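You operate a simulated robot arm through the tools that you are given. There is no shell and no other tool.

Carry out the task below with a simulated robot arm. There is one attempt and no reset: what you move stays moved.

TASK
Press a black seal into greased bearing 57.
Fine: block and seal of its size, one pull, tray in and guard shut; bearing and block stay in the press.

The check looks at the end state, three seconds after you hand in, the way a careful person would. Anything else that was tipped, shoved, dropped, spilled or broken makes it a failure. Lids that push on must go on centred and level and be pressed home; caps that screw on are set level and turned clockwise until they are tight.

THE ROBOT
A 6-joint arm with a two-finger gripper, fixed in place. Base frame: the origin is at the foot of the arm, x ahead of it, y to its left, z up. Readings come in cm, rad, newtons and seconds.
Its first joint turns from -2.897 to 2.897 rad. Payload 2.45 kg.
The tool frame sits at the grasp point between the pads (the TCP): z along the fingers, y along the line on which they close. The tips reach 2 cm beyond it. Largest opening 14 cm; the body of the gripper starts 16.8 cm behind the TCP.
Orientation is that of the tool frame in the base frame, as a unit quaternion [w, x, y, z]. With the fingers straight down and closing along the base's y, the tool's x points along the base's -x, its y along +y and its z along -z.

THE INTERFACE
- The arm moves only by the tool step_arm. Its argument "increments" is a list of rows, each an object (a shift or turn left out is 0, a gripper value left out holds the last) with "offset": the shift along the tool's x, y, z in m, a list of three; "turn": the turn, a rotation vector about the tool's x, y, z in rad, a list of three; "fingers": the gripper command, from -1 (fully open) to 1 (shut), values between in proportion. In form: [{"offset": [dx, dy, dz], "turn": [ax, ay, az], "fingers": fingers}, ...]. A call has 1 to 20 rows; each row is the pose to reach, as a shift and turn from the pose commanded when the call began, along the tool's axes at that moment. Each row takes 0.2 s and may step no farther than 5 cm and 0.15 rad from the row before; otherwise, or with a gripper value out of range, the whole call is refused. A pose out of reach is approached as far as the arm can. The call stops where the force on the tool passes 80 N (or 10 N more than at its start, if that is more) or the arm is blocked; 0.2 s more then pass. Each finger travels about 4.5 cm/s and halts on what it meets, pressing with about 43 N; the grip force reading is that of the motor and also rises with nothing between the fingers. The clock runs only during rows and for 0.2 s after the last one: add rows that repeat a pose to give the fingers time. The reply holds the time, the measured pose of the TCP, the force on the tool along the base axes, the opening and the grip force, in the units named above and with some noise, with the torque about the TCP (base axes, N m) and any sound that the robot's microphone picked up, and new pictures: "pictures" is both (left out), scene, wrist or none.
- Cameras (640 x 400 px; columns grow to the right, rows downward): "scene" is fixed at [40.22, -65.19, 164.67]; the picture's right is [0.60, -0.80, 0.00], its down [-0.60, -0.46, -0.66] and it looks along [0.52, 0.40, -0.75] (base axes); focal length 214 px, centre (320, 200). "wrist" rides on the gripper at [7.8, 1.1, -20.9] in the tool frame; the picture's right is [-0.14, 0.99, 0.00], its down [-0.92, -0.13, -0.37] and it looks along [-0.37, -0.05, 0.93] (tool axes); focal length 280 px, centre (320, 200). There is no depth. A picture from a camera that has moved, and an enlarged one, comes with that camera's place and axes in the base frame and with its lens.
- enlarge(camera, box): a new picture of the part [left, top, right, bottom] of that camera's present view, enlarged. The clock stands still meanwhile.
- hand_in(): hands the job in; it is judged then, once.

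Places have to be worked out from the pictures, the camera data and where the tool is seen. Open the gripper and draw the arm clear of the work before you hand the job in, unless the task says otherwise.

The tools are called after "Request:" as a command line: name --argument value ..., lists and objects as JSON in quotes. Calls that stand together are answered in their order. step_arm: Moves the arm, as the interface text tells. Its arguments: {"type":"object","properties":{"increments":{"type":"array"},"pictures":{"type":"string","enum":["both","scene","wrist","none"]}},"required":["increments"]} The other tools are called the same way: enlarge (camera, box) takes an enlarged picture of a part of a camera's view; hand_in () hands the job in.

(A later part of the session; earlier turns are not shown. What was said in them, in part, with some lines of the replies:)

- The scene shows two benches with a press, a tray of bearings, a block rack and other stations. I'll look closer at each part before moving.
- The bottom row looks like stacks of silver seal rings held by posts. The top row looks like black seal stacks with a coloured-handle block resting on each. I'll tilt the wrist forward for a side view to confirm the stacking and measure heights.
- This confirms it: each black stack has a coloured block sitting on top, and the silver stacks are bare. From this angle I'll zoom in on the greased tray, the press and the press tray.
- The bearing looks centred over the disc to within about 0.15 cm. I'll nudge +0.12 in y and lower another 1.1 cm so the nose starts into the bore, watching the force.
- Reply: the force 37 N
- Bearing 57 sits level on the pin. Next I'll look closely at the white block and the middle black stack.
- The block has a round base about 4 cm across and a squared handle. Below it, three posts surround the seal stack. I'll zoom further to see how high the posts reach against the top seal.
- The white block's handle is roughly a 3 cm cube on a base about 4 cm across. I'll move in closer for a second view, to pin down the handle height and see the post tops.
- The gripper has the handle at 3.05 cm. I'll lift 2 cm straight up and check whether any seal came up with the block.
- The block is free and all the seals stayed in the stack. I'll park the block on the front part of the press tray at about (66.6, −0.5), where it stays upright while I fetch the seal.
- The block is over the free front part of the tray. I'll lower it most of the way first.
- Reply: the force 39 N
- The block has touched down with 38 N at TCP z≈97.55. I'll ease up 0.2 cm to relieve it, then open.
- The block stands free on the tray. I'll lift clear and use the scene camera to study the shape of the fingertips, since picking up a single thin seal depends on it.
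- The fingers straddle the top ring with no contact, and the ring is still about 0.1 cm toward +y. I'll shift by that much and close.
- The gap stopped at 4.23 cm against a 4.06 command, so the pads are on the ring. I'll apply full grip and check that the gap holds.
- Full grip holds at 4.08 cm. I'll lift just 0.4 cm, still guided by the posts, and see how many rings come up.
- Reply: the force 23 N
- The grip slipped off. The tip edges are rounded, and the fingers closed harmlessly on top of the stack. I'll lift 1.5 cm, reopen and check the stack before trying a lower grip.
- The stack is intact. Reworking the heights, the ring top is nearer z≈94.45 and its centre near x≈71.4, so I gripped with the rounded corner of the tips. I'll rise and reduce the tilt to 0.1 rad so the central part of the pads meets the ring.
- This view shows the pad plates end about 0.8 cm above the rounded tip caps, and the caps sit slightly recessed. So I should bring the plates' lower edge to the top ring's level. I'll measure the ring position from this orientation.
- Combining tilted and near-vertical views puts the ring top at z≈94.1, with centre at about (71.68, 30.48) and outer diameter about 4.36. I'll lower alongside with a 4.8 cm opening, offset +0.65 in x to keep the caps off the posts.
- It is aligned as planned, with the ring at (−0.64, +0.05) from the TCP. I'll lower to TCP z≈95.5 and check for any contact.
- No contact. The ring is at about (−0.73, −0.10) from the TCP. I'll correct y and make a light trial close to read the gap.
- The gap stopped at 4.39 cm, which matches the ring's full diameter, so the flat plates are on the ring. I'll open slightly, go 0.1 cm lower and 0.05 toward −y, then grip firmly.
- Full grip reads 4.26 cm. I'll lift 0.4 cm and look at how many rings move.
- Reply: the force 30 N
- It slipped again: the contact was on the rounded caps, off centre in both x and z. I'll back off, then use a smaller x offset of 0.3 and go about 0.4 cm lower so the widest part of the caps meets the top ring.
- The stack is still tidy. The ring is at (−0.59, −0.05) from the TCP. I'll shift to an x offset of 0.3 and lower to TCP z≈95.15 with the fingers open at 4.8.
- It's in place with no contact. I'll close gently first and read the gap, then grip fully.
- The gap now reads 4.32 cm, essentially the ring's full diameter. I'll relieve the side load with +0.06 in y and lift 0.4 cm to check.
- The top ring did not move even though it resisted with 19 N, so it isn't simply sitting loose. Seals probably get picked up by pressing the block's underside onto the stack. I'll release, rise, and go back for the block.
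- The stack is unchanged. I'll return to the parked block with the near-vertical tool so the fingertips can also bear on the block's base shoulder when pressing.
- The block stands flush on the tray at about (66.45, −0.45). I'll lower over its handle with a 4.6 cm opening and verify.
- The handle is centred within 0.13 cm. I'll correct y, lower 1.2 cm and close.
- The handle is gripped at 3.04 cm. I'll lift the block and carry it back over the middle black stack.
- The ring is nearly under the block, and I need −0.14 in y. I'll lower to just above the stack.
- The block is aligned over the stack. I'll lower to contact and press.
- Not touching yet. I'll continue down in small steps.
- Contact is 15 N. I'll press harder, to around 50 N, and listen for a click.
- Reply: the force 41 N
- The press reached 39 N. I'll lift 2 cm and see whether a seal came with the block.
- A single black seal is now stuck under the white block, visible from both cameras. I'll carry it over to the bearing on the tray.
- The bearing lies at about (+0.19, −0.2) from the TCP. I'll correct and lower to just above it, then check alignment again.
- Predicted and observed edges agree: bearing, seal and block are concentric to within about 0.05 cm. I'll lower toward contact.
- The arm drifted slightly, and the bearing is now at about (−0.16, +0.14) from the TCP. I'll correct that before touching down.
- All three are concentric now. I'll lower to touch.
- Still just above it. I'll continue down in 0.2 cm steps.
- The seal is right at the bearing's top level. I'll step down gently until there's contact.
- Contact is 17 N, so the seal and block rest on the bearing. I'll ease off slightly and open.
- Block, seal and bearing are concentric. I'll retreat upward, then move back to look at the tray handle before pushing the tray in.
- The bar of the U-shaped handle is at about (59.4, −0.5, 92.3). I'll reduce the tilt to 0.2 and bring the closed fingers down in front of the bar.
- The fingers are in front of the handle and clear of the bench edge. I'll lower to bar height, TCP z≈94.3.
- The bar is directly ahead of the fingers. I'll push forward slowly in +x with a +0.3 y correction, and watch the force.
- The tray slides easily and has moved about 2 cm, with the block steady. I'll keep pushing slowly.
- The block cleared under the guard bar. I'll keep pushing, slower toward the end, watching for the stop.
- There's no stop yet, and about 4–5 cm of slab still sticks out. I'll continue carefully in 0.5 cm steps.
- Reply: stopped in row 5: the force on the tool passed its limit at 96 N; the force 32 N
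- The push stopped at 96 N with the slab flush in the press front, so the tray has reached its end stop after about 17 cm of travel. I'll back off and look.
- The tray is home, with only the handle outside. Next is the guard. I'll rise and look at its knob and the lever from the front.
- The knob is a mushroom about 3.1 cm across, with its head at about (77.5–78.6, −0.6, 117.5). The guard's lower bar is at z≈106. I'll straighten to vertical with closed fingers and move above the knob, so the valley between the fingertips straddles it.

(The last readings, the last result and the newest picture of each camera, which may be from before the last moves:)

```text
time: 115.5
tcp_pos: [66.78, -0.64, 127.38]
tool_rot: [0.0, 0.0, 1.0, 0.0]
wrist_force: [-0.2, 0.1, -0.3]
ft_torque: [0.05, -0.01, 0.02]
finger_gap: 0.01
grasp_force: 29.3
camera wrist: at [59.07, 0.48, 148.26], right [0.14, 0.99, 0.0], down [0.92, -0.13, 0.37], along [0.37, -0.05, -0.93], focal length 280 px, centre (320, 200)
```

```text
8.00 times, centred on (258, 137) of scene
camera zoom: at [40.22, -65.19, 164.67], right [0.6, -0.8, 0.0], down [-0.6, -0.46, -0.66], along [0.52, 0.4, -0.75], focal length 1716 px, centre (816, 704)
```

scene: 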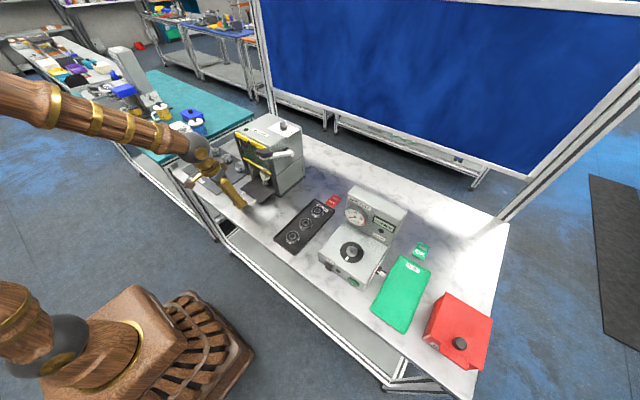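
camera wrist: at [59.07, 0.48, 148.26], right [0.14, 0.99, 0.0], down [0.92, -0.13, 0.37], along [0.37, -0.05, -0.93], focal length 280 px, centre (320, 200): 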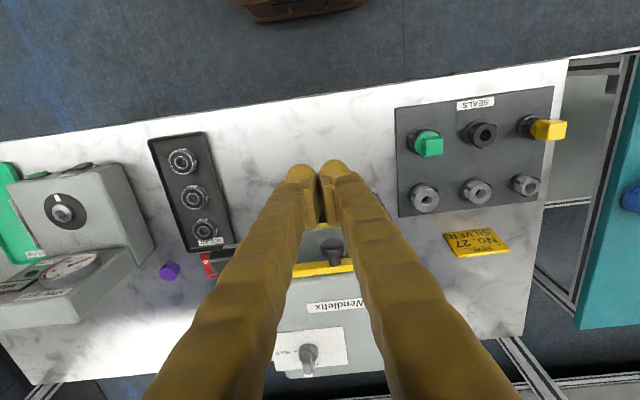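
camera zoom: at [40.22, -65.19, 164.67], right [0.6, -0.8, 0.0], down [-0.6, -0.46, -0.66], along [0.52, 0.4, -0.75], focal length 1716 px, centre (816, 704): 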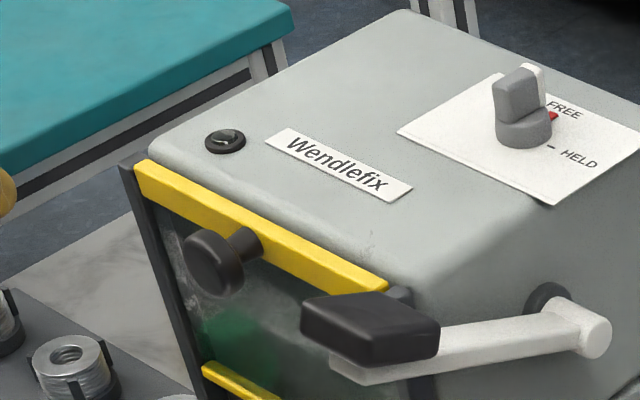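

The knob sits at y≈−0.55. I'll move forward above it to TCP (77.5, −0.57, 122.8).

Request:
step_arm --increments '[{"offset": [-0.036, 0.0005, 0.008], "fingers": 1.0}, {"offset": [-0.072, 0.0005, 0.016]}, {"offset": [-0.107, 0.0005, 0.024]}, {"offset": [-0.107, 0.0005, 0.046]}, {"offset": [-0.107, 0.0005, 0.046]}]' --pictures "none"

Request:
enlarge --camera "wrist" --box '[240, 130, 400, 230]'

Request:
enlarge --camera "scene" --box '[218, 112, 298, 162]'

```text
time: 116.8
tcp_pos: [77.4, -0.73, 122.79]
tool_rot: [0.0, 0.0, 1.0, -0.001]
wrist_force: [-0.4, 0.3, 0.4]
ft_torque: [-0.01, 0.0, 0.01]
finger_gap: 0.0
grasp_force: 29.4
```

```text
4.00 times, centred on (320, 180) of wrist
camera zoom: at [69.66, 0.29, 143.63], right [0.14, 0.99, 0.0], down [0.92, -0.13, 0.37], along [0.37, -0.05, -0.93], focal length 1122 px, centre (320, 280)
```

zoom: 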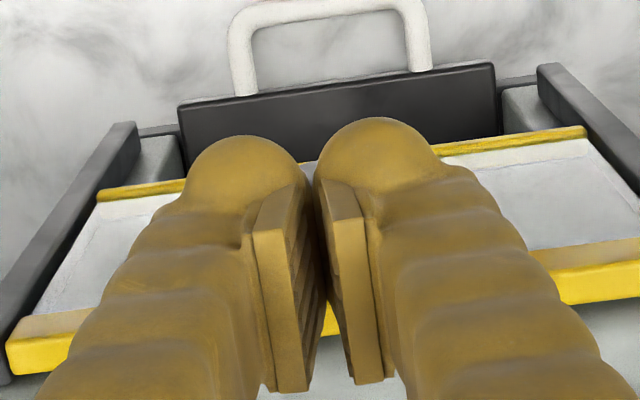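

```text
8.00 times, centred on (258, 137) of scene
camera zoom: at [40.22, -65.19, 164.67], right [0.6, -0.8, 0.0], down [-0.6, -0.46, -0.66], along [0.52, 0.4, -0.75], focal length 1716 px, centre (816, 704)
```

zoom: 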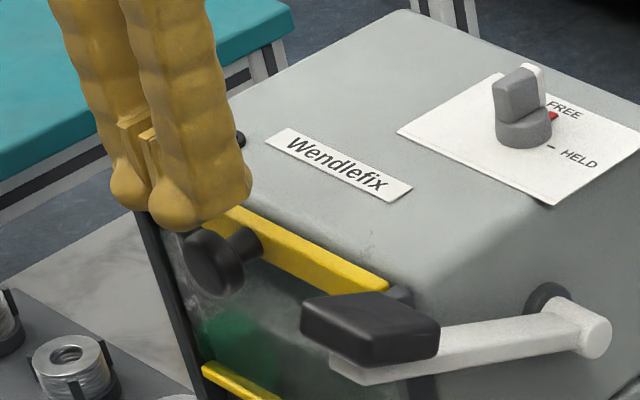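

The fingers are right above the knob. I'll shift +0.15 in y and lower to contact.

Request:
step_arm --increments '[{"offset": [0.0, 0.0015, 0.008], "fingers": 1.0}, {"offset": [0.0, 0.0015, 0.016]}, {"offset": [0.0, 0.0015, 0.021]}, {"offset": [0.0, 0.0015, 0.025]}, {"offset": [0.0, 0.0015, 0.025]}]' --pictures "none"

Request:
enlarge --camera "scene" --box '[218, 122, 282, 162]'

```text
time: 118.0
tcp_pos: [77.54, -0.44, 120.36]
tool_rot: [0.001, -0.001, 1.0, 0.0]
wrist_force: [1.7, -3.7, 4.6]
ft_torque: [-0.1, -0.09, -0.04]
finger_gap: 0.01
grasp_force: 29.4
```

```text
10.00 times, centred on (250, 142) of scene
camera zoom: at [40.22, -65.19, 164.67], right [0.6, -0.8, 0.0], down [-0.6, -0.46, -0.66], along [0.52, 0.4, -0.75], focal length 2145 px, centre (1020, 780)
```

zoom: 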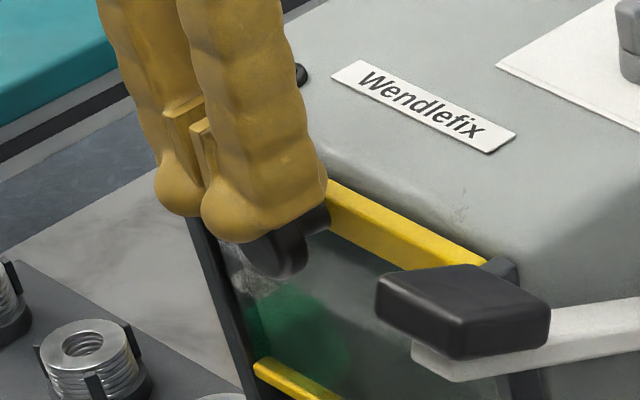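

Contact is on the −y finger, so I'll shift back 0.12 cm and push the guard down a few centimetres.

Request:
step_arm --increments '[{"offset": [0.0, -0.0012, 0.003], "fingers": 1.0}, {"offset": [0.0, -0.0012, 0.009]}, {"offset": [0.0, -0.0012, 0.015]}, {"offset": [0.0, -0.0012, 0.021]}, {"offset": [0.0, -0.0012, 0.027]}, {"offset": [0.0, -0.0012, 0.033]}, {"offset": [0.0, -0.0012, 0.033]}]' --pictures "none"

Request:
enlarge --camera "scene" --box '[218, 122, 298, 182]'

```text
time: 119.5
tcp_pos: [77.4, -0.56, 117.0]
tool_rot: [0.0, -0.001, 1.0, 0.0]
wrist_force: [0.0, -0.5, 0.0]
ft_torque: [0.05, 0.02, -0.03]
finger_gap: 0.0
grasp_force: 29.3
```

```text
6.67 times, centred on (258, 152) of scene
camera zoom: at [40.22, -65.19, 164.67], right [0.6, -0.8, 0.0], down [-0.6, -0.46, -0.66], along [0.52, 0.4, -0.75], focal length 1430 px, centre (733, 520)
```

zoom: 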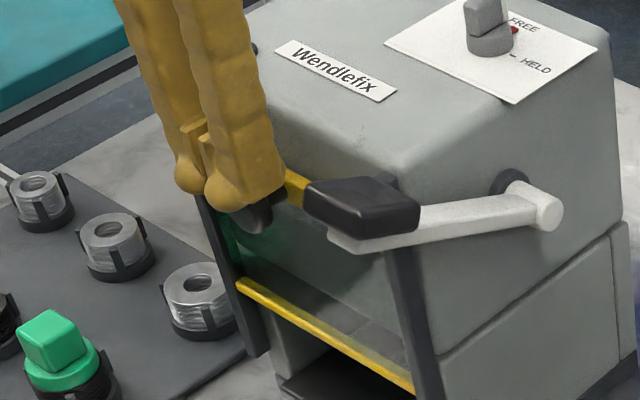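

The guard slides down freely with the push. I'll continue.

Request:
step_arm --increments '[{"offset": [0.0, 0.0, 0.007], "fingers": 1.0}, {"offset": [0.0, 0.0, 0.014]}, {"offset": [0.0, 0.0, 0.021]}, {"offset": [0.0, 0.0, 0.028]}, {"offset": [0.0, 0.0, 0.035]}, {"offset": [0.0, 0.0, 0.042]}, {"offset": [0.0, 0.0, 0.049]}, {"offset": [0.0, 0.0, 0.056]}, {"offset": [0.0, 0.0, 0.056]}]' --pictures "none"

Request:
enlarge --camera "scene" --box '[218, 132, 298, 192]'

```text
time: 121.5
tcp_pos: [77.54, -0.39, 111.43]
tool_rot: [0.001, 0.0, 1.0, 0.0]
wrist_force: [-0.5, 1.0, -1.7]
ft_torque: [0.0, 0.03, 0.02]
finger_gap: 0.0
grasp_force: 29.0
```

```text
6.67 times, centred on (258, 162) of scene
camera zoom: at [40.22, -65.19, 164.67], right [0.6, -0.8, 0.0], down [-0.6, -0.46, -0.66], along [0.52, 0.4, -0.75], focal length 1430 px, centre (733, 453)
```

zoom: 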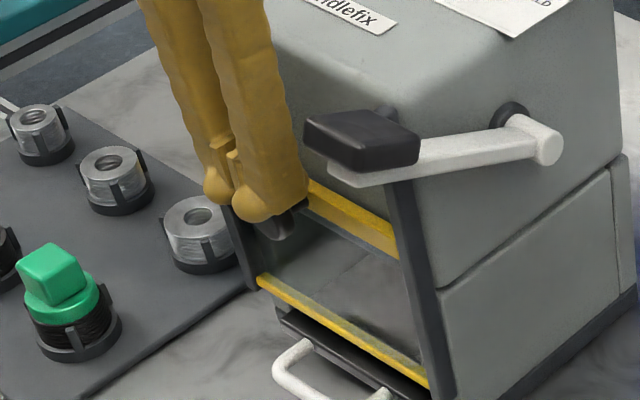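

The guard is about 9 cm down. I'll carry on toward its bottom stop in smaller steps.

Request:
step_arm --increments '[{"offset": [0.0, -0.001, 0.005], "fingers": 1.0}, {"offset": [0.0, -0.001, 0.01]}, {"offset": [0.0, -0.001, 0.014]}, {"offset": [0.0, -0.001, 0.018]}, {"offset": [0.0, -0.001, 0.022]}, {"offset": [0.0, -0.001, 0.025]}, {"offset": [0.0, -0.001, 0.025]}]' --pictures "none"

Request:
enlarge --camera "scene" --box '[218, 132, 298, 202]'

```text
time: 123.0
tcp_pos: [77.57, -0.68, 109.55]
tool_rot: [0.005, 0.0, 1.0, 0.0]
wrist_force: [-3.5, 4.6, 12.0]
ft_torque: [0.16, 0.03, 0.12]
finger_gap: 0.0
grasp_force: 29.2
stopped in row 7: the force on the tool passed its limit at 85 N (the readings are from after the stop); the commanded pose is now the measured one
```

```text
5.71 times, centred on (258, 167) of scene
camera zoom: at [40.22, -65.19, 164.67], right [0.6, -0.8, 0.0], down [-0.6, -0.46, -0.66], along [0.52, 0.4, -0.75], focal length 1226 px, centre (674, 389)
```

zoom: 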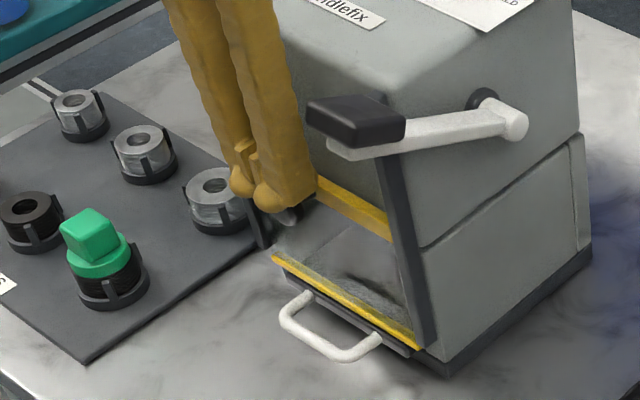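

The guard hit its stop at 85 N after 10.9 cm of travel, with its lower bar right at the tray. I'll back away and confirm it stays shut.

Request:
step_arm --increments '[{"offset": [0.0, 0.0, -0.01], "fingers": 1.0}, {"offset": [0.03, 0.0, -0.03]}, {"offset": [0.07, 0.0, -0.05]}, {"offset": [0.11, 0.0, -0.07]}, {"offset": [0.15, 0.0, -0.09]}, {"offset": [0.15, 0.0, -0.09]}]' --pictures "both"

Request:
enlarge --camera "scene" --box '[228, 112, 308, 202]'

Request:
enlarge --camera "wrist" --box '[180, 180, 440, 360]'

```text
time: 124.4
tcp_pos: [62.48, -0.7, 118.51]
tool_rot: [0.003, 0.001, 1.0, 0.001]
wrist_force: [0.1, 0.3, 0.2]
ft_torque: [-0.01, -0.03, 0.04]
finger_gap: 0.01
grasp_force: 29.2
camera wrist: at [54.64, 0.39, 139.27], right [0.14, 0.99, 0.0], down [0.92, -0.13, 0.37], along [0.37, -0.05, -0.93], focal length 280 px, centre (320, 200)
```

scene: 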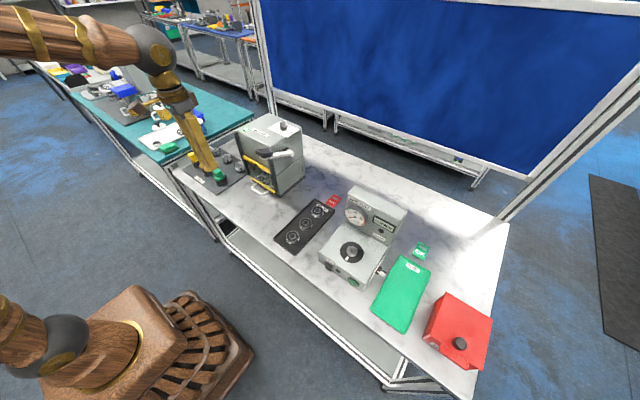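
wrist: 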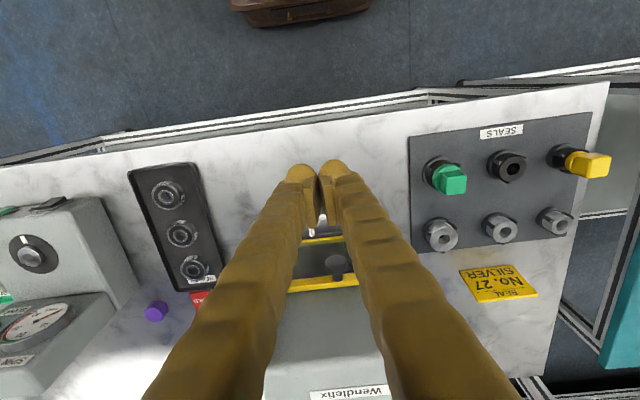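

```text
4.44 times, centred on (268, 157) of scene
camera zoom: at [40.22, -65.19, 164.67], right [0.6, -0.8, 0.0], down [-0.6, -0.46, -0.66], along [0.52, 0.4, -0.75], focal length 953 px, centre (551, 391)
```

zoom: 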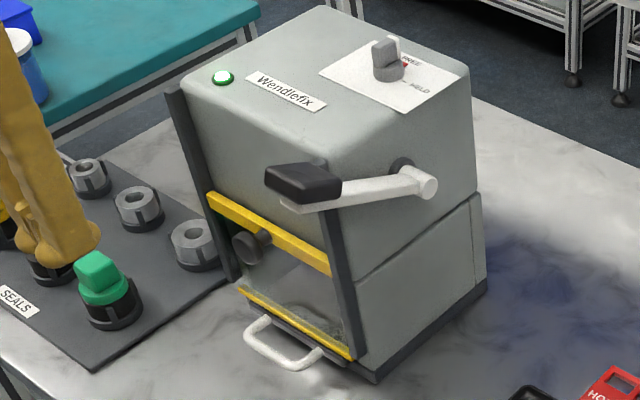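

```text
2.22 times, centred on (310, 270) of wrist
camera zoom: at [54.64, 0.39, 139.27], right [0.14, 0.99, 0.0], down [0.92, -0.13, 0.37], along [0.37, -0.05, -0.93], focal length 623 px, centre (342, 44)
```

zoom: 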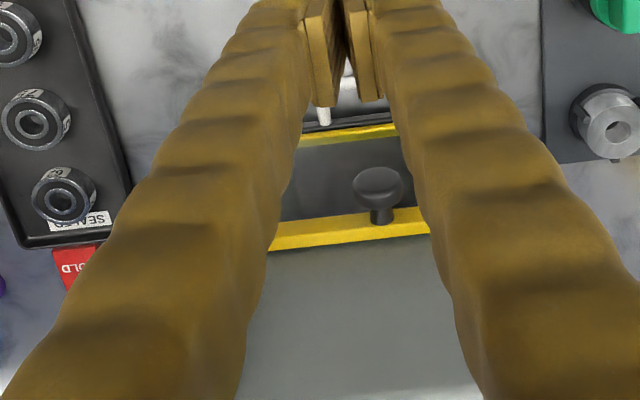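

The lamp on top of the press lit green once the tray was in and the guard shut, so the interlock is satisfied. Now for the lever on the −y side, whose grip is at about (77, −12.7, 119.6). I'll move above and in front of it for a close look.

Request:
step_arm --increments '[{"offset": [0.0, -0.03, -0.03], "turn": [0, -0.075, 0], "fingers": 1.0}, {"offset": [-0.01, -0.06, -0.06], "turn": [0, -0.15, 0]}, {"offset": [-0.02, -0.09, -0.09], "turn": [0, -0.225, 0]}, {"offset": [-0.04, -0.119, -0.1], "turn": [0, -0.3, 0]}, {"offset": [-0.04, -0.119, -0.1], "turn": [0, -0.3, 0]}]' --pictures "wrist"

Request:
enlarge --camera "wrist" --box '[240, 170, 440, 330]'

Request:
enlarge --camera "scene" --box '[240, 110, 304, 170]'

```text
time: 125.6
tcp_pos: [66.14, -12.76, 128.38]
tool_rot: [0.155, 0.0, 0.988, 0.001]
wrist_force: [2.1, -0.6, 0.4]
ft_torque: [0.01, 0.03, -0.04]
finger_gap: 0.01
grasp_force: 29.1
camera wrist: at [52.51, -11.61, 145.89], right [0.13, 0.99, 0.04], down [0.77, -0.13, 0.63], along [0.63, -0.05, -0.78], focal length 280 px, centre (320, 200)
```

wrist: 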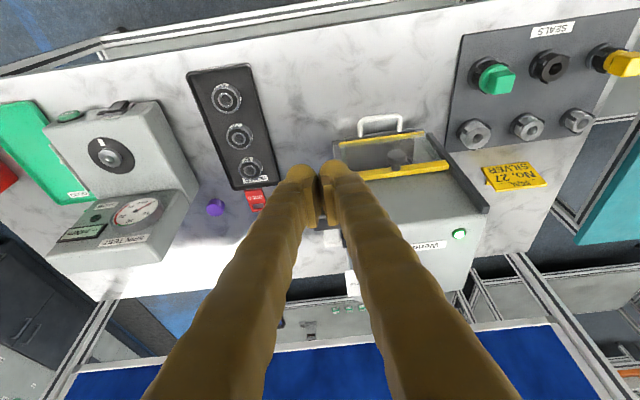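

```text
2.50 times, centred on (340, 250) of wrist
camera zoom: at [52.51, -11.61, 145.89], right [0.13, 0.99, 0.04], down [0.77, -0.13, 0.63], along [0.63, -0.05, -0.78], focal length 701 px, centre (270, 75)
```

zoom: 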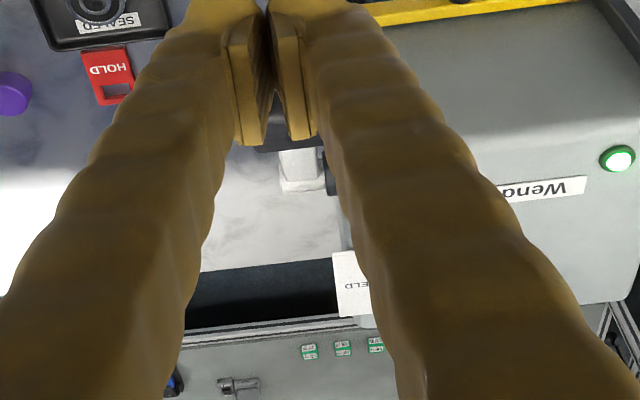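

```text
6.67 times, centred on (272, 140) of scene
camera zoom: at [40.22, -65.19, 164.67], right [0.6, -0.8, 0.0], down [-0.6, -0.46, -0.66], along [0.52, 0.4, -0.75], focal length 1430 px, centre (640, 600)
```

zoom: 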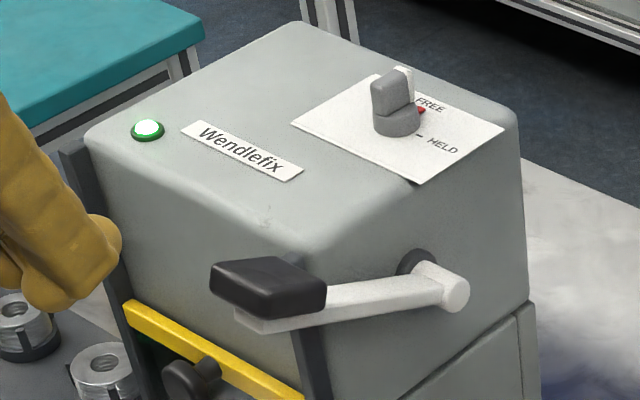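

The lever's pivot is at about (91.3, z 110.7) and its grip centre at about (77, −12.6, 119.5), so it points about 32° upward. I'll hover the closed fingertips just above the grip.

Request:
step_arm --increments '[{"offset": [-0.033, 0.001, 0.0], "fingers": 1.0}, {"offset": [-0.066, 0.001, 0.022]}, {"offset": [-0.0988, 0.001, 0.045]}, {"offset": [-0.0988, 0.001, 0.066]}, {"offset": [-0.0988, 0.001, 0.066]}]' --pictures "wrist"

Request:
enlarge --camera "wrist" --box '[230, 130, 410, 250]'

Request:
enlarge --camera "scene" --box '[240, 110, 304, 165]'

```text
time: 126.8
tcp_pos: [77.63, -12.59, 125.03]
tool_rot: [0.154, 0.0, 0.988, 0.0]
wrist_force: [-0.4, 0.1, 0.5]
ft_torque: [-0.01, -0.01, 0.01]
finger_gap: 0.0
grasp_force: 29.8
camera wrist: at [64.07, -11.58, 142.5], right [0.13, 0.99, 0.04], down [0.77, -0.13, 0.63], along [0.63, -0.05, -0.78], focal length 280 px, centre (320, 200)
```

wrist: 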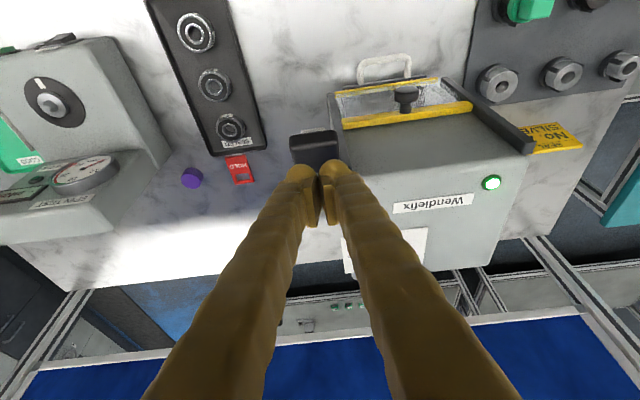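

```text
3.33 times, centred on (320, 190) of wrist
camera zoom: at [64.07, -11.58, 142.5], right [0.13, 0.99, 0.04], down [0.77, -0.13, 0.63], along [0.63, -0.05, -0.78], focal length 935 px, centre (320, 233)
```

zoom: 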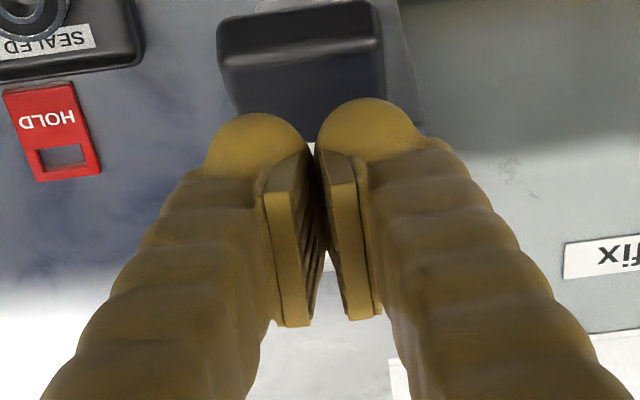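

```text
7.27 times, centred on (272, 138) of scene
camera zoom: at [40.22, -65.19, 164.67], right [0.6, -0.8, 0.0], down [-0.6, -0.46, -0.66], along [0.52, 0.4, -0.75], focal length 1560 px, centre (669, 654)
```

zoom: 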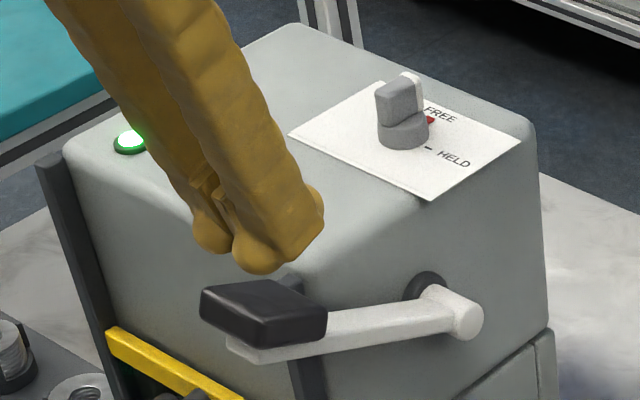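

The grip spans y from −14.8 to −10.6 and x from about 75.5 to 78.5, right under the fingertips. I'll lower to contact.

Request:
step_arm --increments '[{"offset": [0.0021, 0.0, 0.0067], "fingers": 1.0}, {"offset": [0.0041, 0.0, 0.0134]}, {"offset": [0.0056, 0.0, 0.0181]}, {"offset": [0.0065, 0.0, 0.021]}, {"offset": [0.0065, 0.0, 0.021]}]' --pictures "none"

Request:
enlarge --camera "scene" --box '[240, 110, 304, 165]'

```text
time: 128.0
tcp_pos: [77.85, -12.47, 122.76]
tool_rot: [0.153, 0.0, 0.988, 0.0]
wrist_force: [1.4, -1.5, 3.8]
ft_torque: [-0.03, -0.02, 0.01]
finger_gap: 0.58
grasp_force: 29.2
```

```text
7.27 times, centred on (272, 138) of scene
camera zoom: at [40.22, -65.19, 164.67], right [0.6, -0.8, 0.0], down [-0.6, -0.46, -0.66], along [0.52, 0.4, -0.75], focal length 1560 px, centre (669, 654)
```

zoom: 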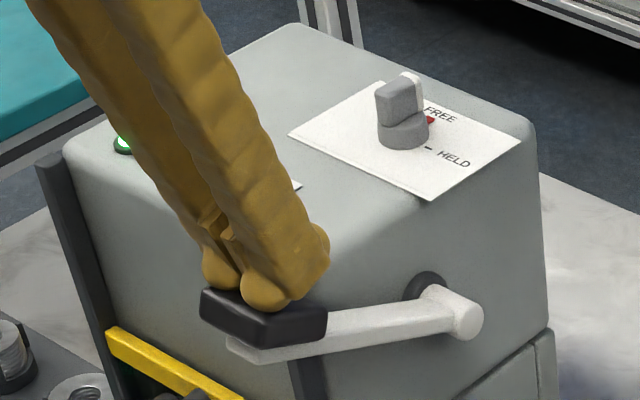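

The fingertips rest on the grip with about 4 N. I'll push it down along the lever's arc about the pivot, 20° first.

Request:
step_arm --increments '[{"offset": [0.00584, 0.0, 0.00468], "fingers": 1.0}, {"offset": [0.01143, 0.0, 0.00955]}, {"offset": [0.01678, 0.0, 0.01469]}, {"offset": [0.02192, 0.0, 0.02011]}, {"offset": [0.02689, 0.0, 0.02569]}, {"offset": [0.0315, 0.0, 0.03148]}, {"offset": [0.03587, 0.0, 0.03745]}, {"offset": [0.04007, 0.0, 0.04358]}]' --pictures "none"

Request:
enlarge --camera "scene" --box '[240, 110, 304, 170]'

```text
time: 129.8
tcp_pos: [75.41, -12.44, 117.58]
tool_rot: [0.153, 0.0, 0.988, 0.0]
wrist_force: [0.7, 2.2, 5.4]
ft_torque: [0.05, 0.06, -0.02]
finger_gap: 0.62
grasp_force: 29.4
```

```text
6.67 times, centred on (272, 140) of scene
camera zoom: at [40.22, -65.19, 164.67], right [0.6, -0.8, 0.0], down [-0.6, -0.46, -0.66], along [0.52, 0.4, -0.75], focal length 1430 px, centre (640, 600)
```

zoom: 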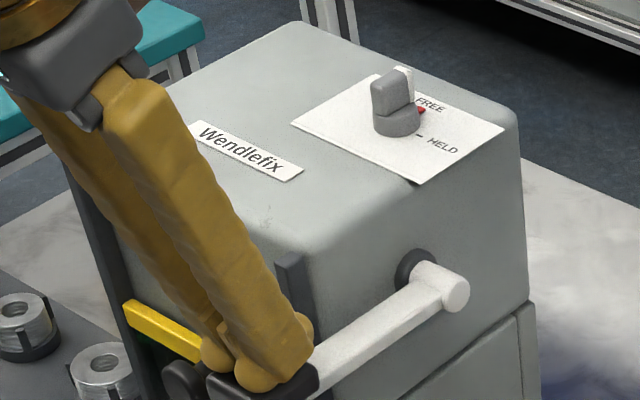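

The lever follows with only about 5 N. I'll continue the arc down past horizontal.

Request:
step_arm --increments '[{"offset": [0.00385, 0.0, 0.00635], "fingers": 1.0}, {"offset": [0.00743, 0.0, 0.01287]}, {"offset": [0.01077, 0.0, 0.01958]}, {"offset": [0.01372, 0.0, 0.02641]}, {"offset": [0.01647, 0.0, 0.03331]}, {"offset": [0.01886, 0.0, 0.04032]}, {"offset": [0.02095, 0.0, 0.04741]}, {"offset": [0.02278, 0.0, 0.0547]}, {"offset": [0.0242, 0.0, 0.06199]}, {"offset": [0.02531, 0.0, 0.06929]}]' --pictures "none"

Request:
enlarge --camera "scene" --box '[230, 115, 310, 195]'

```text
time: 131.7
tcp_pos: [74.73, -12.66, 112.48]
tool_rot: [0.159, 0.0, 0.987, 0.001]
wrist_force: [-33.7, 3.8, 40.9]
ft_torque: [0.15, 0.44, 0.0]
finger_gap: 0.59
grasp_force: 29.4
stopped in row 9: the force on the tool passed its limit at 94 N (the readings are from after the stop); the commanded pose is now the measured one
```

```text
5.00 times, centred on (270, 155) of scene
camera zoom: at [40.22, -65.19, 164.67], right [0.6, -0.8, 0.0], down [-0.6, -0.46, -0.66], along [0.52, 0.4, -0.75], focal length 1072 px, centre (570, 425)
```

zoom: 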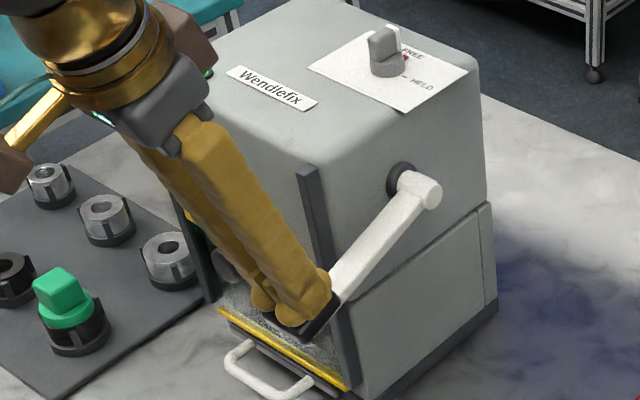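

The push stopped at 94 N with the lever a little below horizontal, about 42° of travel. I need to know whether that's the end stop or the pressing resistance, so I'll look closely at the press.

Request:
enlarge --camera "scene" --box '[248, 155, 296, 197]'

Request:
enlarge --camera "wrist" --box '[200, 60, 520, 260]'

```text
9.52 times, centred on (272, 176) of scene
camera zoom: at [40.22, -65.19, 164.67], right [0.6, -0.8, 0.0], down [-0.6, -0.46, -0.66], along [0.52, 0.4, -0.75], focal length 2043 px, centre (777, 429)
```

zoom: 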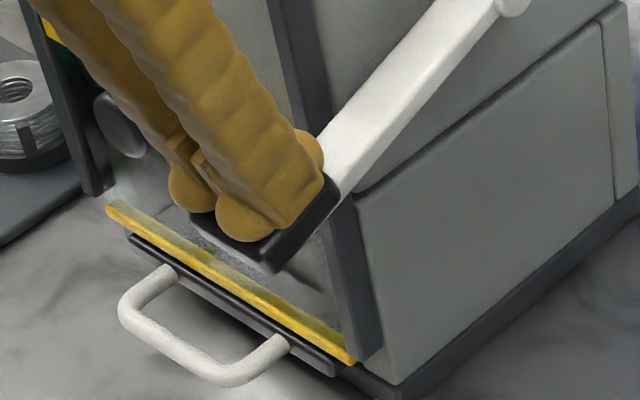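

```text
2.00 times, centred on (360, 160) of wrist
camera zoom: at [60.95, -11.46, 129.82], right [0.13, 0.99, 0.04], down [0.76, -0.13, 0.64], along [0.64, -0.05, -0.77], focal length 561 px, centre (240, 280)
```

zoom: 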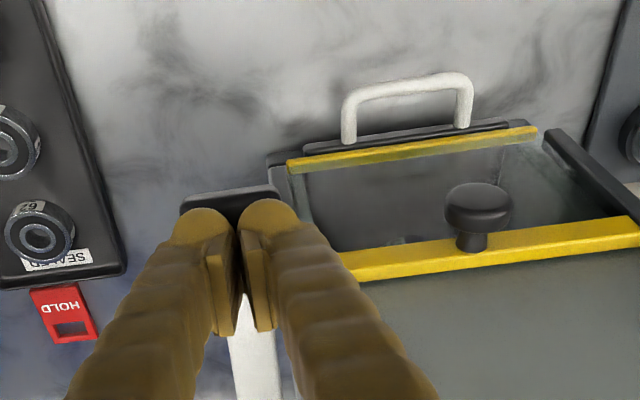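

I'll push a little further along the arc tangent in small increments, to see whether the lever yields or is on a hard stop.

Request:
step_arm --increments '[{"offset": [0.0, 0.0, 0.0], "fingers": 1.0}, {"offset": [0.0003, 0.0, 0.002]}, {"offset": [0.0006, 0.0, 0.004]}, {"offset": [0.0009, 0.0, 0.006]}]' --pictures "none"

Request:
enlarge --camera "scene" --box '[248, 155, 296, 197]'

```text
time: 132.3
tcp_pos: [74.86, -12.67, 112.37]
tool_rot: [0.16, 0.001, 0.987, -0.001]
wrist_force: [-31.7, 4.9, 37.8]
ft_torque: [0.17, 0.54, -0.01]
finger_gap: 0.6
grasp_force: 29.4
stopped in row 3: the force on the tool passed its limit at 84 N (the readings are from after the stop); the commanded pose is now the measured one
```

```text
9.52 times, centred on (272, 176) of scene
camera zoom: at [40.22, -65.19, 164.67], right [0.6, -0.8, 0.0], down [-0.6, -0.46, -0.66], along [0.52, 0.4, -0.75], focal length 2043 px, centre (777, 429)
```

zoom: 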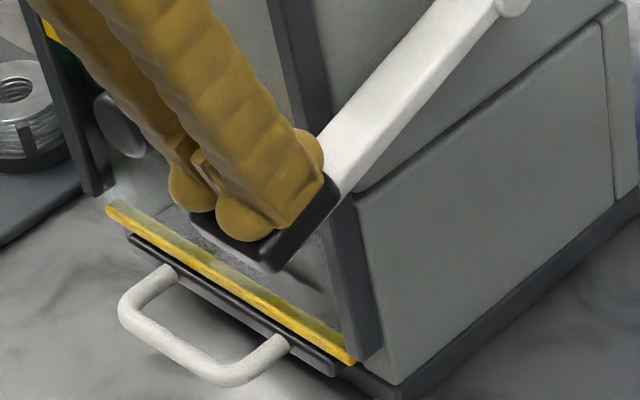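

It doesn't yield, so the lever is on its stop and the pull is complete. I'll ease back up along the same arc to let the lever return in a controlled way.

Request:
step_arm --increments '[{"offset": [-0.0028, 0.0, -0.0102], "fingers": 1.0}, {"offset": [-0.0057, 0.0, -0.0204]}, {"offset": [-0.0088, 0.0, -0.0272]}, {"offset": [-0.012, 0.0, -0.034]}, {"offset": [-0.0157, 0.0, -0.0404]}, {"offset": [-0.0194, 0.0, -0.0468]}, {"offset": [-0.0237, 0.0, -0.0529]}, {"offset": [-0.028, 0.0, -0.0589]}, {"offset": [-0.0328, 0.0, -0.0646]}, {"offset": [-0.0376, 0.0, -0.0703]}, {"offset": [-0.0428, 0.0, -0.0756]}, {"offset": [-0.048, 0.0, -0.0809]}, {"offset": [-0.0537, 0.0, -0.0857]}, {"offset": [-0.0595, 0.0, -0.0904]}, {"offset": [-0.068, 0.0, -0.118]}, {"offset": [-0.068, 0.0, -0.118]}]' --pictures "both"

Request:
enlarge --camera "scene" --box '[230, 105, 310, 195]'

```text
time: 135.7
tcp_pos: [77.74, -12.81, 125.71]
tool_rot: [0.16, 0.0, 0.987, -0.001]
wrist_force: [-0.7, -0.3, -0.1]
ft_torque: [-0.01, 0.0, 0.01]
finger_gap: 0.0
grasp_force: 29.3
camera wrist: at [63.93, -11.6, 142.99], right [0.13, 0.99, 0.04], down [0.76, -0.13, 0.64], along [0.64, -0.05, -0.77], focal length 280 px, centre (320, 200)
```

scene: 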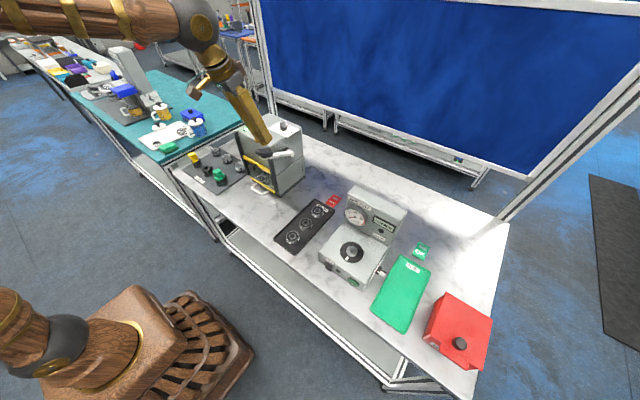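
wrist: 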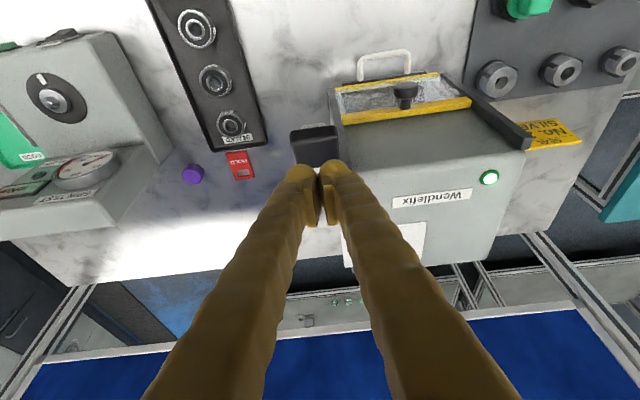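

```text
4.44 times, centred on (270, 150) of scene
camera zoom: at [40.22, -65.19, 164.67], right [0.6, -0.8, 0.0], down [-0.6, -0.46, -0.66], along [0.52, 0.4, -0.75], focal length 953 px, centre (542, 422)
```

zoom: 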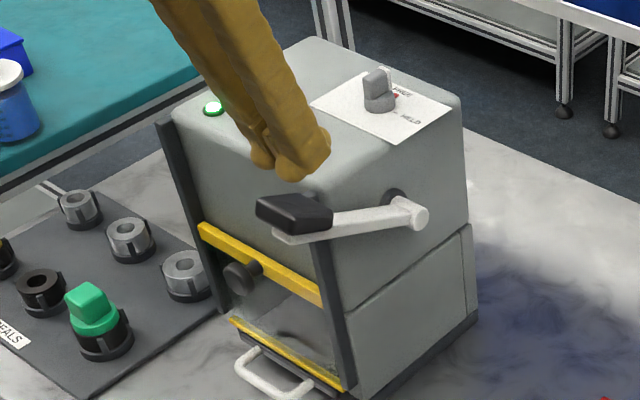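

The lever sprang back up by itself and the lamp is still green. I'll move to look through the guard glass and see what the press did.

Request:
step_arm --increments '[{"offset": [0.036, 0.0, -0.019], "fingers": 0.5}, {"offset": [0.072, 0.0, -0.038], "fingers": 0.0}, {"offset": [0.1076, 0.0, -0.0567], "fingers": -0.5}, {"offset": [0.131, 0.021, -0.029], "turn": [0, -0.08, 0], "fingers": -1.0}, {"offset": [0.154, 0.041, -0.002], "turn": [0, -0.16, 0]}, {"offset": [0.177, 0.062, 0.026], "turn": [0, -0.24, 0]}, {"offset": [0.2, 0.082, 0.053], "turn": [0, -0.32, 0]}, {"offset": [0.223, 0.103, 0.08], "turn": [0, -0.4, 0]}, {"offset": [0.2464, 0.123, 0.1079], "turn": [0, -0.48, 0]}, {"offset": [0.2464, 0.123, 0.1079], "turn": [0, -0.48, 0]}]' --pictures "wrist"

Request:
enlarge --camera "wrist" --box '[250, 170, 390, 270]'

```text
time: 137.9
tcp_pos: [57.72, -0.26, 107.37]
tool_rot: [0.389, 0.0, 0.921, 0.0]
wrist_force: [-0.3, 0.5, -0.1]
ft_torque: [-0.02, -0.02, 0.02]
finger_gap: 13.99
grasp_force: 0.0
camera wrist: at [37.41, 0.76, 116.34], right [0.1, 0.99, 0.1], down [0.38, -0.13, 0.92], along [0.92, -0.05, -0.39], focal length 280 px, centre (320, 200)
```

wrist: 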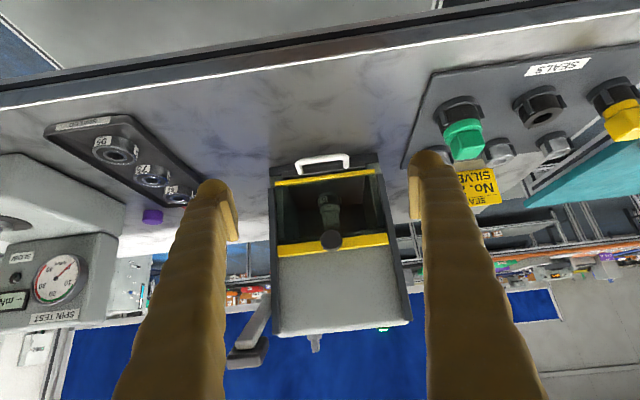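

```text
4.00 times, centred on (320, 220) of wrist
camera zoom: at [37.41, 0.76, 116.34], right [0.1, 0.99, 0.1], down [0.38, -0.13, 0.92], along [0.92, -0.05, -0.39], focal length 1122 px, centre (320, 120)
```

zoom: 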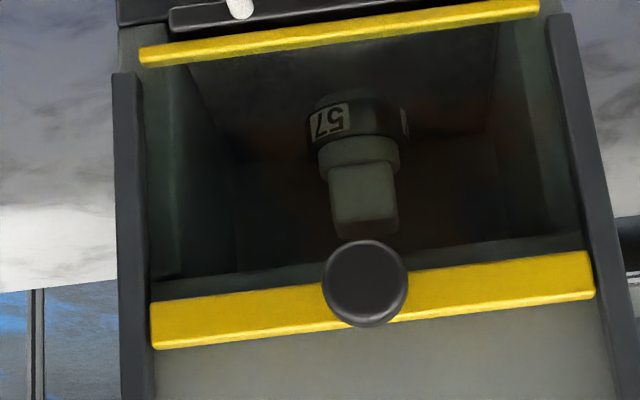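

Bearing 57 with the block on top is visible through the guard. I'll zoom in further.

Request:
enlarge --camera "wrist" --box '[310, 185, 358, 230]'

Request:
enlarge --camera "scene" --box '[254, 168, 284, 192]'

Request:
enlarge --camera "scene" --box '[262, 112, 302, 137]'

```text
8.89 times, centred on (334, 208) of wrist
camera zoom: at [37.41, 0.76, 116.34], right [0.1, 0.99, 0.1], down [0.38, -0.13, 0.92], along [0.92, -0.05, -0.39], focal length 2492 px, centre (196, 133)
```

zoom: 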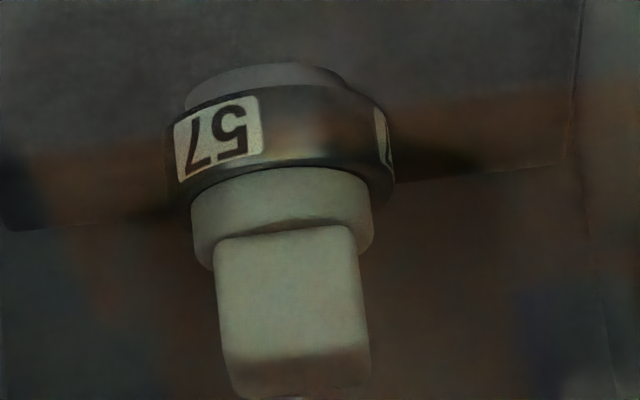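

```text
16.00 times, centred on (269, 180) of scene
camera zoom: at [40.22, -65.19, 164.67], right [0.6, -0.8, 0.0], down [-0.6, -0.46, -0.66], along [0.52, 0.4, -0.75], focal length 3432 px, centre (1136, 520)
```

zoom: 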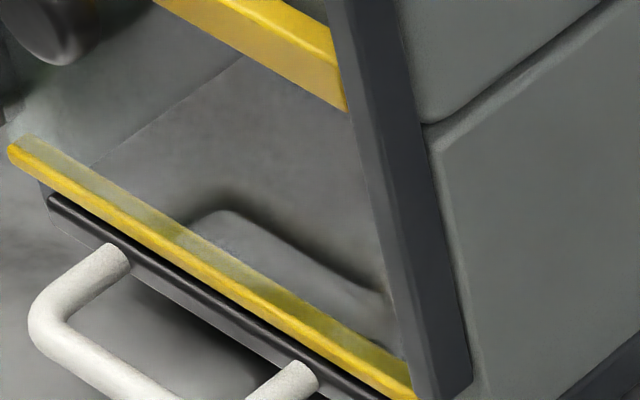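

```text
16.00 times, centred on (282, 124) of scene
camera zoom: at [40.22, -65.19, 164.67], right [0.6, -0.8, 0.0], down [-0.6, -0.46, -0.66], along [0.52, 0.4, -0.75], focal length 3432 px, centre (928, 1408)
```

zoom: 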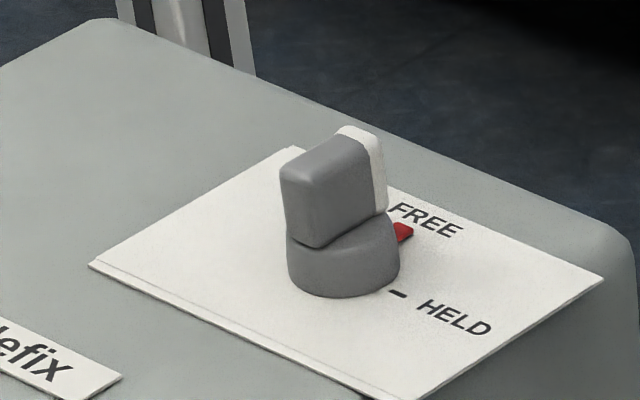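

The block sits directly on the bearing's top face with no black band standing proud, so the seal looks pressed in. The tray is in, the guard shut and the lamp green. I'll check that nothing else was disturbed: the greased tray, the seal board and the rest of the benches.

Request:
enlarge --camera "scene" --box '[140, 95, 220, 160]'

Request:
enlarge --camera "scene" --box '[170, 135, 310, 210]'

Request:
enlarge --camera "scene" --box '[260, 170, 500, 370]'

```text
6.15 times, centred on (180, 128) of scene
camera zoom: at [40.22, -65.19, 164.67], right [0.6, -0.8, 0.0], down [-0.6, -0.46, -0.66], along [0.52, 0.4, -0.75], focal length 1320 px, centre (1182, 646)
```

zoom: 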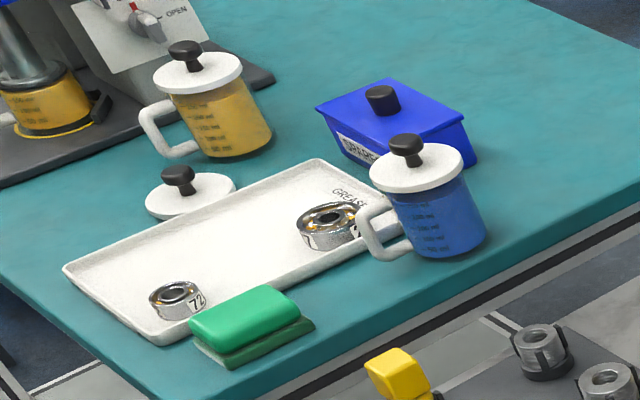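

```text
4.57 times, centred on (240, 172) of scene
camera zoom: at [40.22, -65.19, 164.67], right [0.6, -0.8, 0.0], down [-0.6, -0.46, -0.66], along [0.52, 0.4, -0.75], focal length 980 px, centre (686, 326)
```

zoom: 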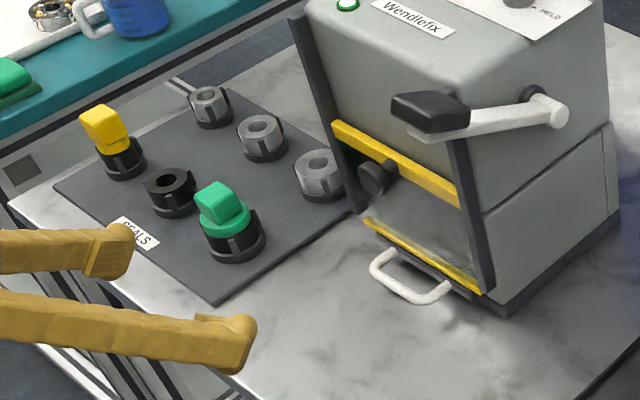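

```text
2.00 times, centred on (380, 270) of scene
camera zoom: at [40.22, -65.19, 164.67], right [0.6, -0.8, 0.0], down [-0.6, -0.46, -0.66], along [0.52, 0.4, -0.75], focal length 429 px, centre (200, 60)
```

zoom: 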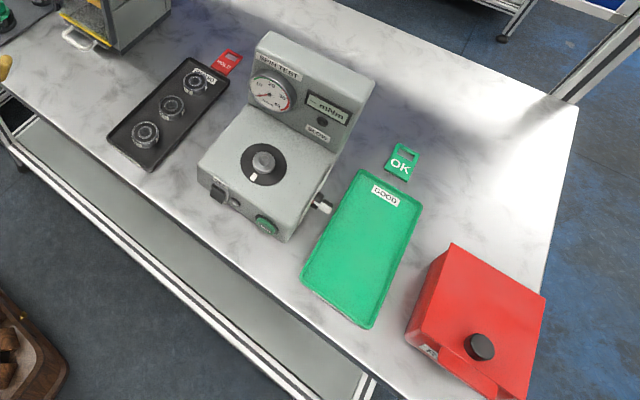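

Everything else is undisturbed. For a better look at the seal I'll bring the camera about 12 cm closer to the guard glass, with the fingers staying in front of the press.

Request:
step_arm --increments '[{"offset": [-0.0209, 0.0, 0.0215]}, {"offset": [-0.0418, 0.0, 0.043]}, {"offset": [-0.0627, 0.0, 0.0645]}, {"offset": [-0.0836, 0.0, 0.086]}, {"offset": [-0.0836, 0.0, 0.086]}]' --pictures "wrist"

Request:
enlarge --camera "wrist" --box '[305, 165, 361, 215]'

```text
time: 139.1
tcp_pos: [69.69, -0.46, 107.7]
tool_rot: [0.389, 0.0, 0.921, 0.0]
wrist_force: [-1.2, 0.4, -0.5]
ft_torque: [-0.02, -0.01, 0.01]
finger_gap: 13.99
grasp_force: 0.0
camera wrist: at [49.33, 0.59, 116.49], right [0.1, 0.99, 0.1], down [0.38, -0.13, 0.92], along [0.92, -0.05, -0.39], focal length 280 px, centre (320, 200)
```

wrist: 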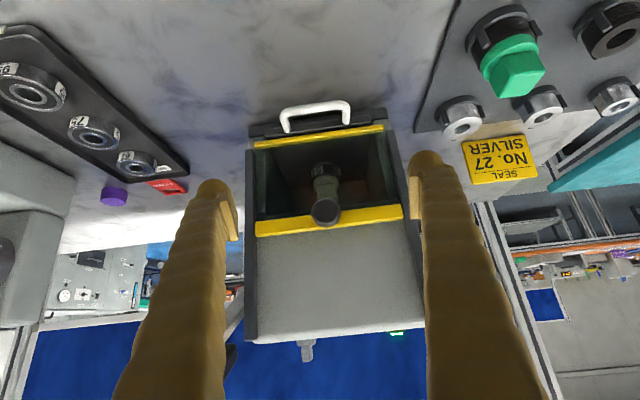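

```text
8.00 times, centred on (333, 190) of wrist
camera zoom: at [49.33, 0.59, 116.49], right [0.1, 0.99, 0.1], down [0.38, -0.13, 0.92], along [0.92, -0.05, -0.39], focal length 2243 px, centre (216, 280)
```

zoom: 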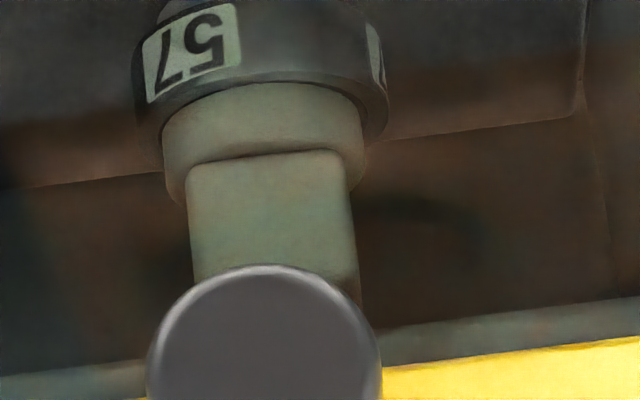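

Request:
enlarge --camera "wrist" --box '[312, 158, 344, 182]'

```text
16.00 times, centred on (328, 170) of wrist
camera zoom: at [49.33, 0.59, 116.49], right [0.1, 0.99, 0.1], down [0.38, -0.13, 0.92], along [0.92, -0.05, -0.39], focal length 4486 px, centre (192, 680)
```

zoom: 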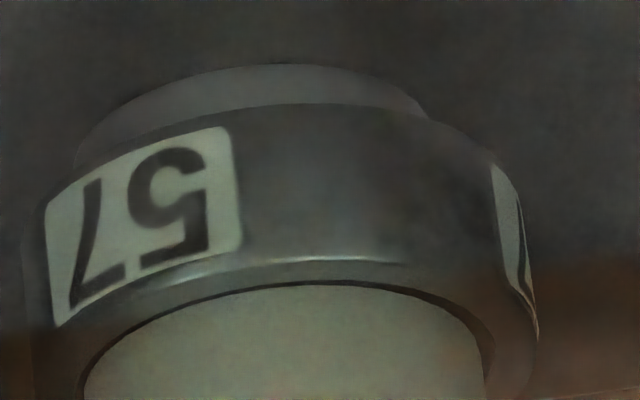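

Zoomed in, the silver rim, the thin black seal ring and the white block base are all at one level, so the seal is pressed in flush. I'll withdraw the open gripper back and up, clear of the bench.

Request:
step_arm --increments '[{"offset": [0.0135, 0.0, -0.0465], "fingers": -1.0}, {"offset": [0.027, 0.0, -0.093]}, {"offset": [0.0405, 0.0, -0.1395]}, {"offset": [0.0538, 0.0, -0.185]}, {"offset": [0.025, 0.0, -0.22], "turn": [0, 0.1, 0]}, {"offset": [-0.005, 0.0, -0.255], "turn": [0, 0.2, 0]}, {"offset": [-0.035, 0.0, -0.29], "turn": [0, 0.3, 0]}, {"offset": [-0.065, 0.0, -0.325], "turn": [0, 0.4, 0]}, {"offset": [-0.09, 0.0, -0.36], "turn": [0, 0.5, 0]}, {"offset": [-0.09, 0.0, -0.366], "turn": [0, 0.6, 0]}, {"offset": [-0.09, 0.0, -0.366], "turn": [0, 0.7, 0]}, {"offset": [-0.09, 0.0, -0.366], "turn": [0, 0.8, 0]}, {"offset": [-0.09, 0.0, -0.366], "turn": [0, 0.8, 0]}]' --pictures "both"

Request:
enlarge --camera "scene" --box '[170, 105, 310, 210]'

```text
time: 141.9
tcp_pos: [49.77, -0.05, 139.54]
tool_rot: [-0.001, 0.001, 1.0, -0.001]
wrist_force: [-0.2, 0.6, -0.5]
ft_torque: [-0.01, 0.0, 0.02]
finger_gap: 14.0
grasp_force: 0.0
camera wrist: at [42.07, 0.99, 160.41], right [0.14, 0.99, 0.0], down [0.92, -0.13, 0.37], along [0.36, -0.05, -0.93], focal length 280 px, centre (320, 200)
```

scene: 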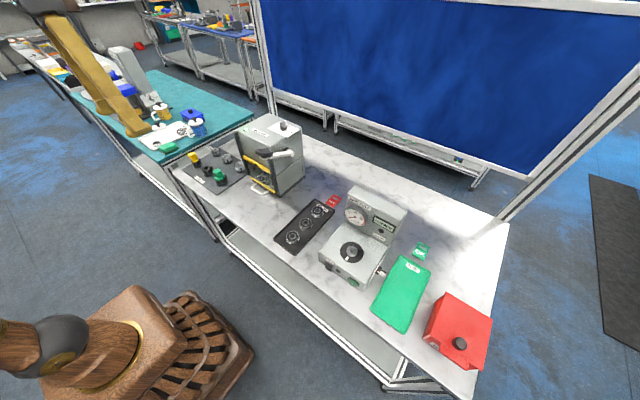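
wrist: 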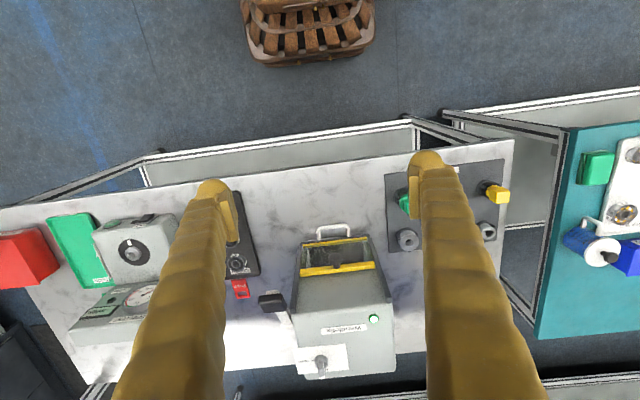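

```text
3.81 times, centred on (240, 158) of scene
camera zoom: at [40.22, -65.19, 164.67], right [0.6, -0.8, 0.0], down [-0.6, -0.46, -0.66], along [0.52, 0.4, -0.75], focal length 817 px, centre (625, 362)
```

zoom: 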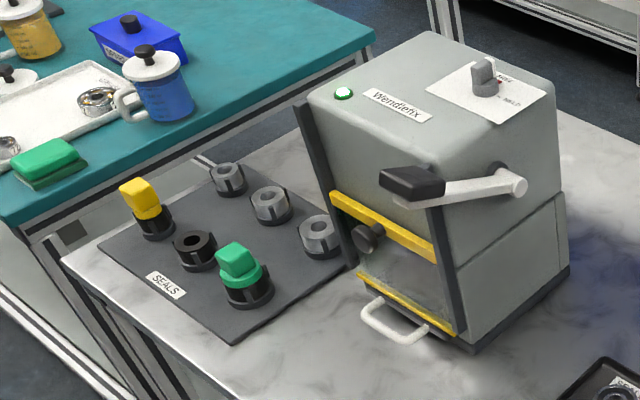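

Bearing 57 is in the press with a black seal and the white block of its size. The tray is in, the guard is shut with a green lamp, and the lever was pulled once and has returned. Nothing else was disturbed and the open arm is clear, so I'll hand in.

Request:
hand_in

```text
The job is handed in.
```

I pressed a black seal into greased bearing 57 and handed the job in; no verdict has come back yet.

- **Parts used:** Bearing 57 is the middle size in the greased tray. I used the white block and the middle black seal stack, which are the same size.
- **Press:** I pushed the tray in to its stop and shut the guard, and the green lamp came on. I pulled the lever once to its stop and it sprang back up.
- **Seal:** Seen through the guard glass, the seal looks flush with the bearing's top face. I couldn't check it any closer than that.
- **In the press:** The bearing and block are still in there, as you asked.
- **Fumbles on the way:** While I was gripping 57, the gripper pressed lightly on bearing 27, which did not visibly move. I first tried to lift a seal with the fingers; it slipped each time and left the stack unchanged. Pressing the block onto the stack picked up exactly one.
- **Everything else:** In the last pictures nothing else was tipped, moved or spilled. The gripper is open and the arm is clear of the bench.
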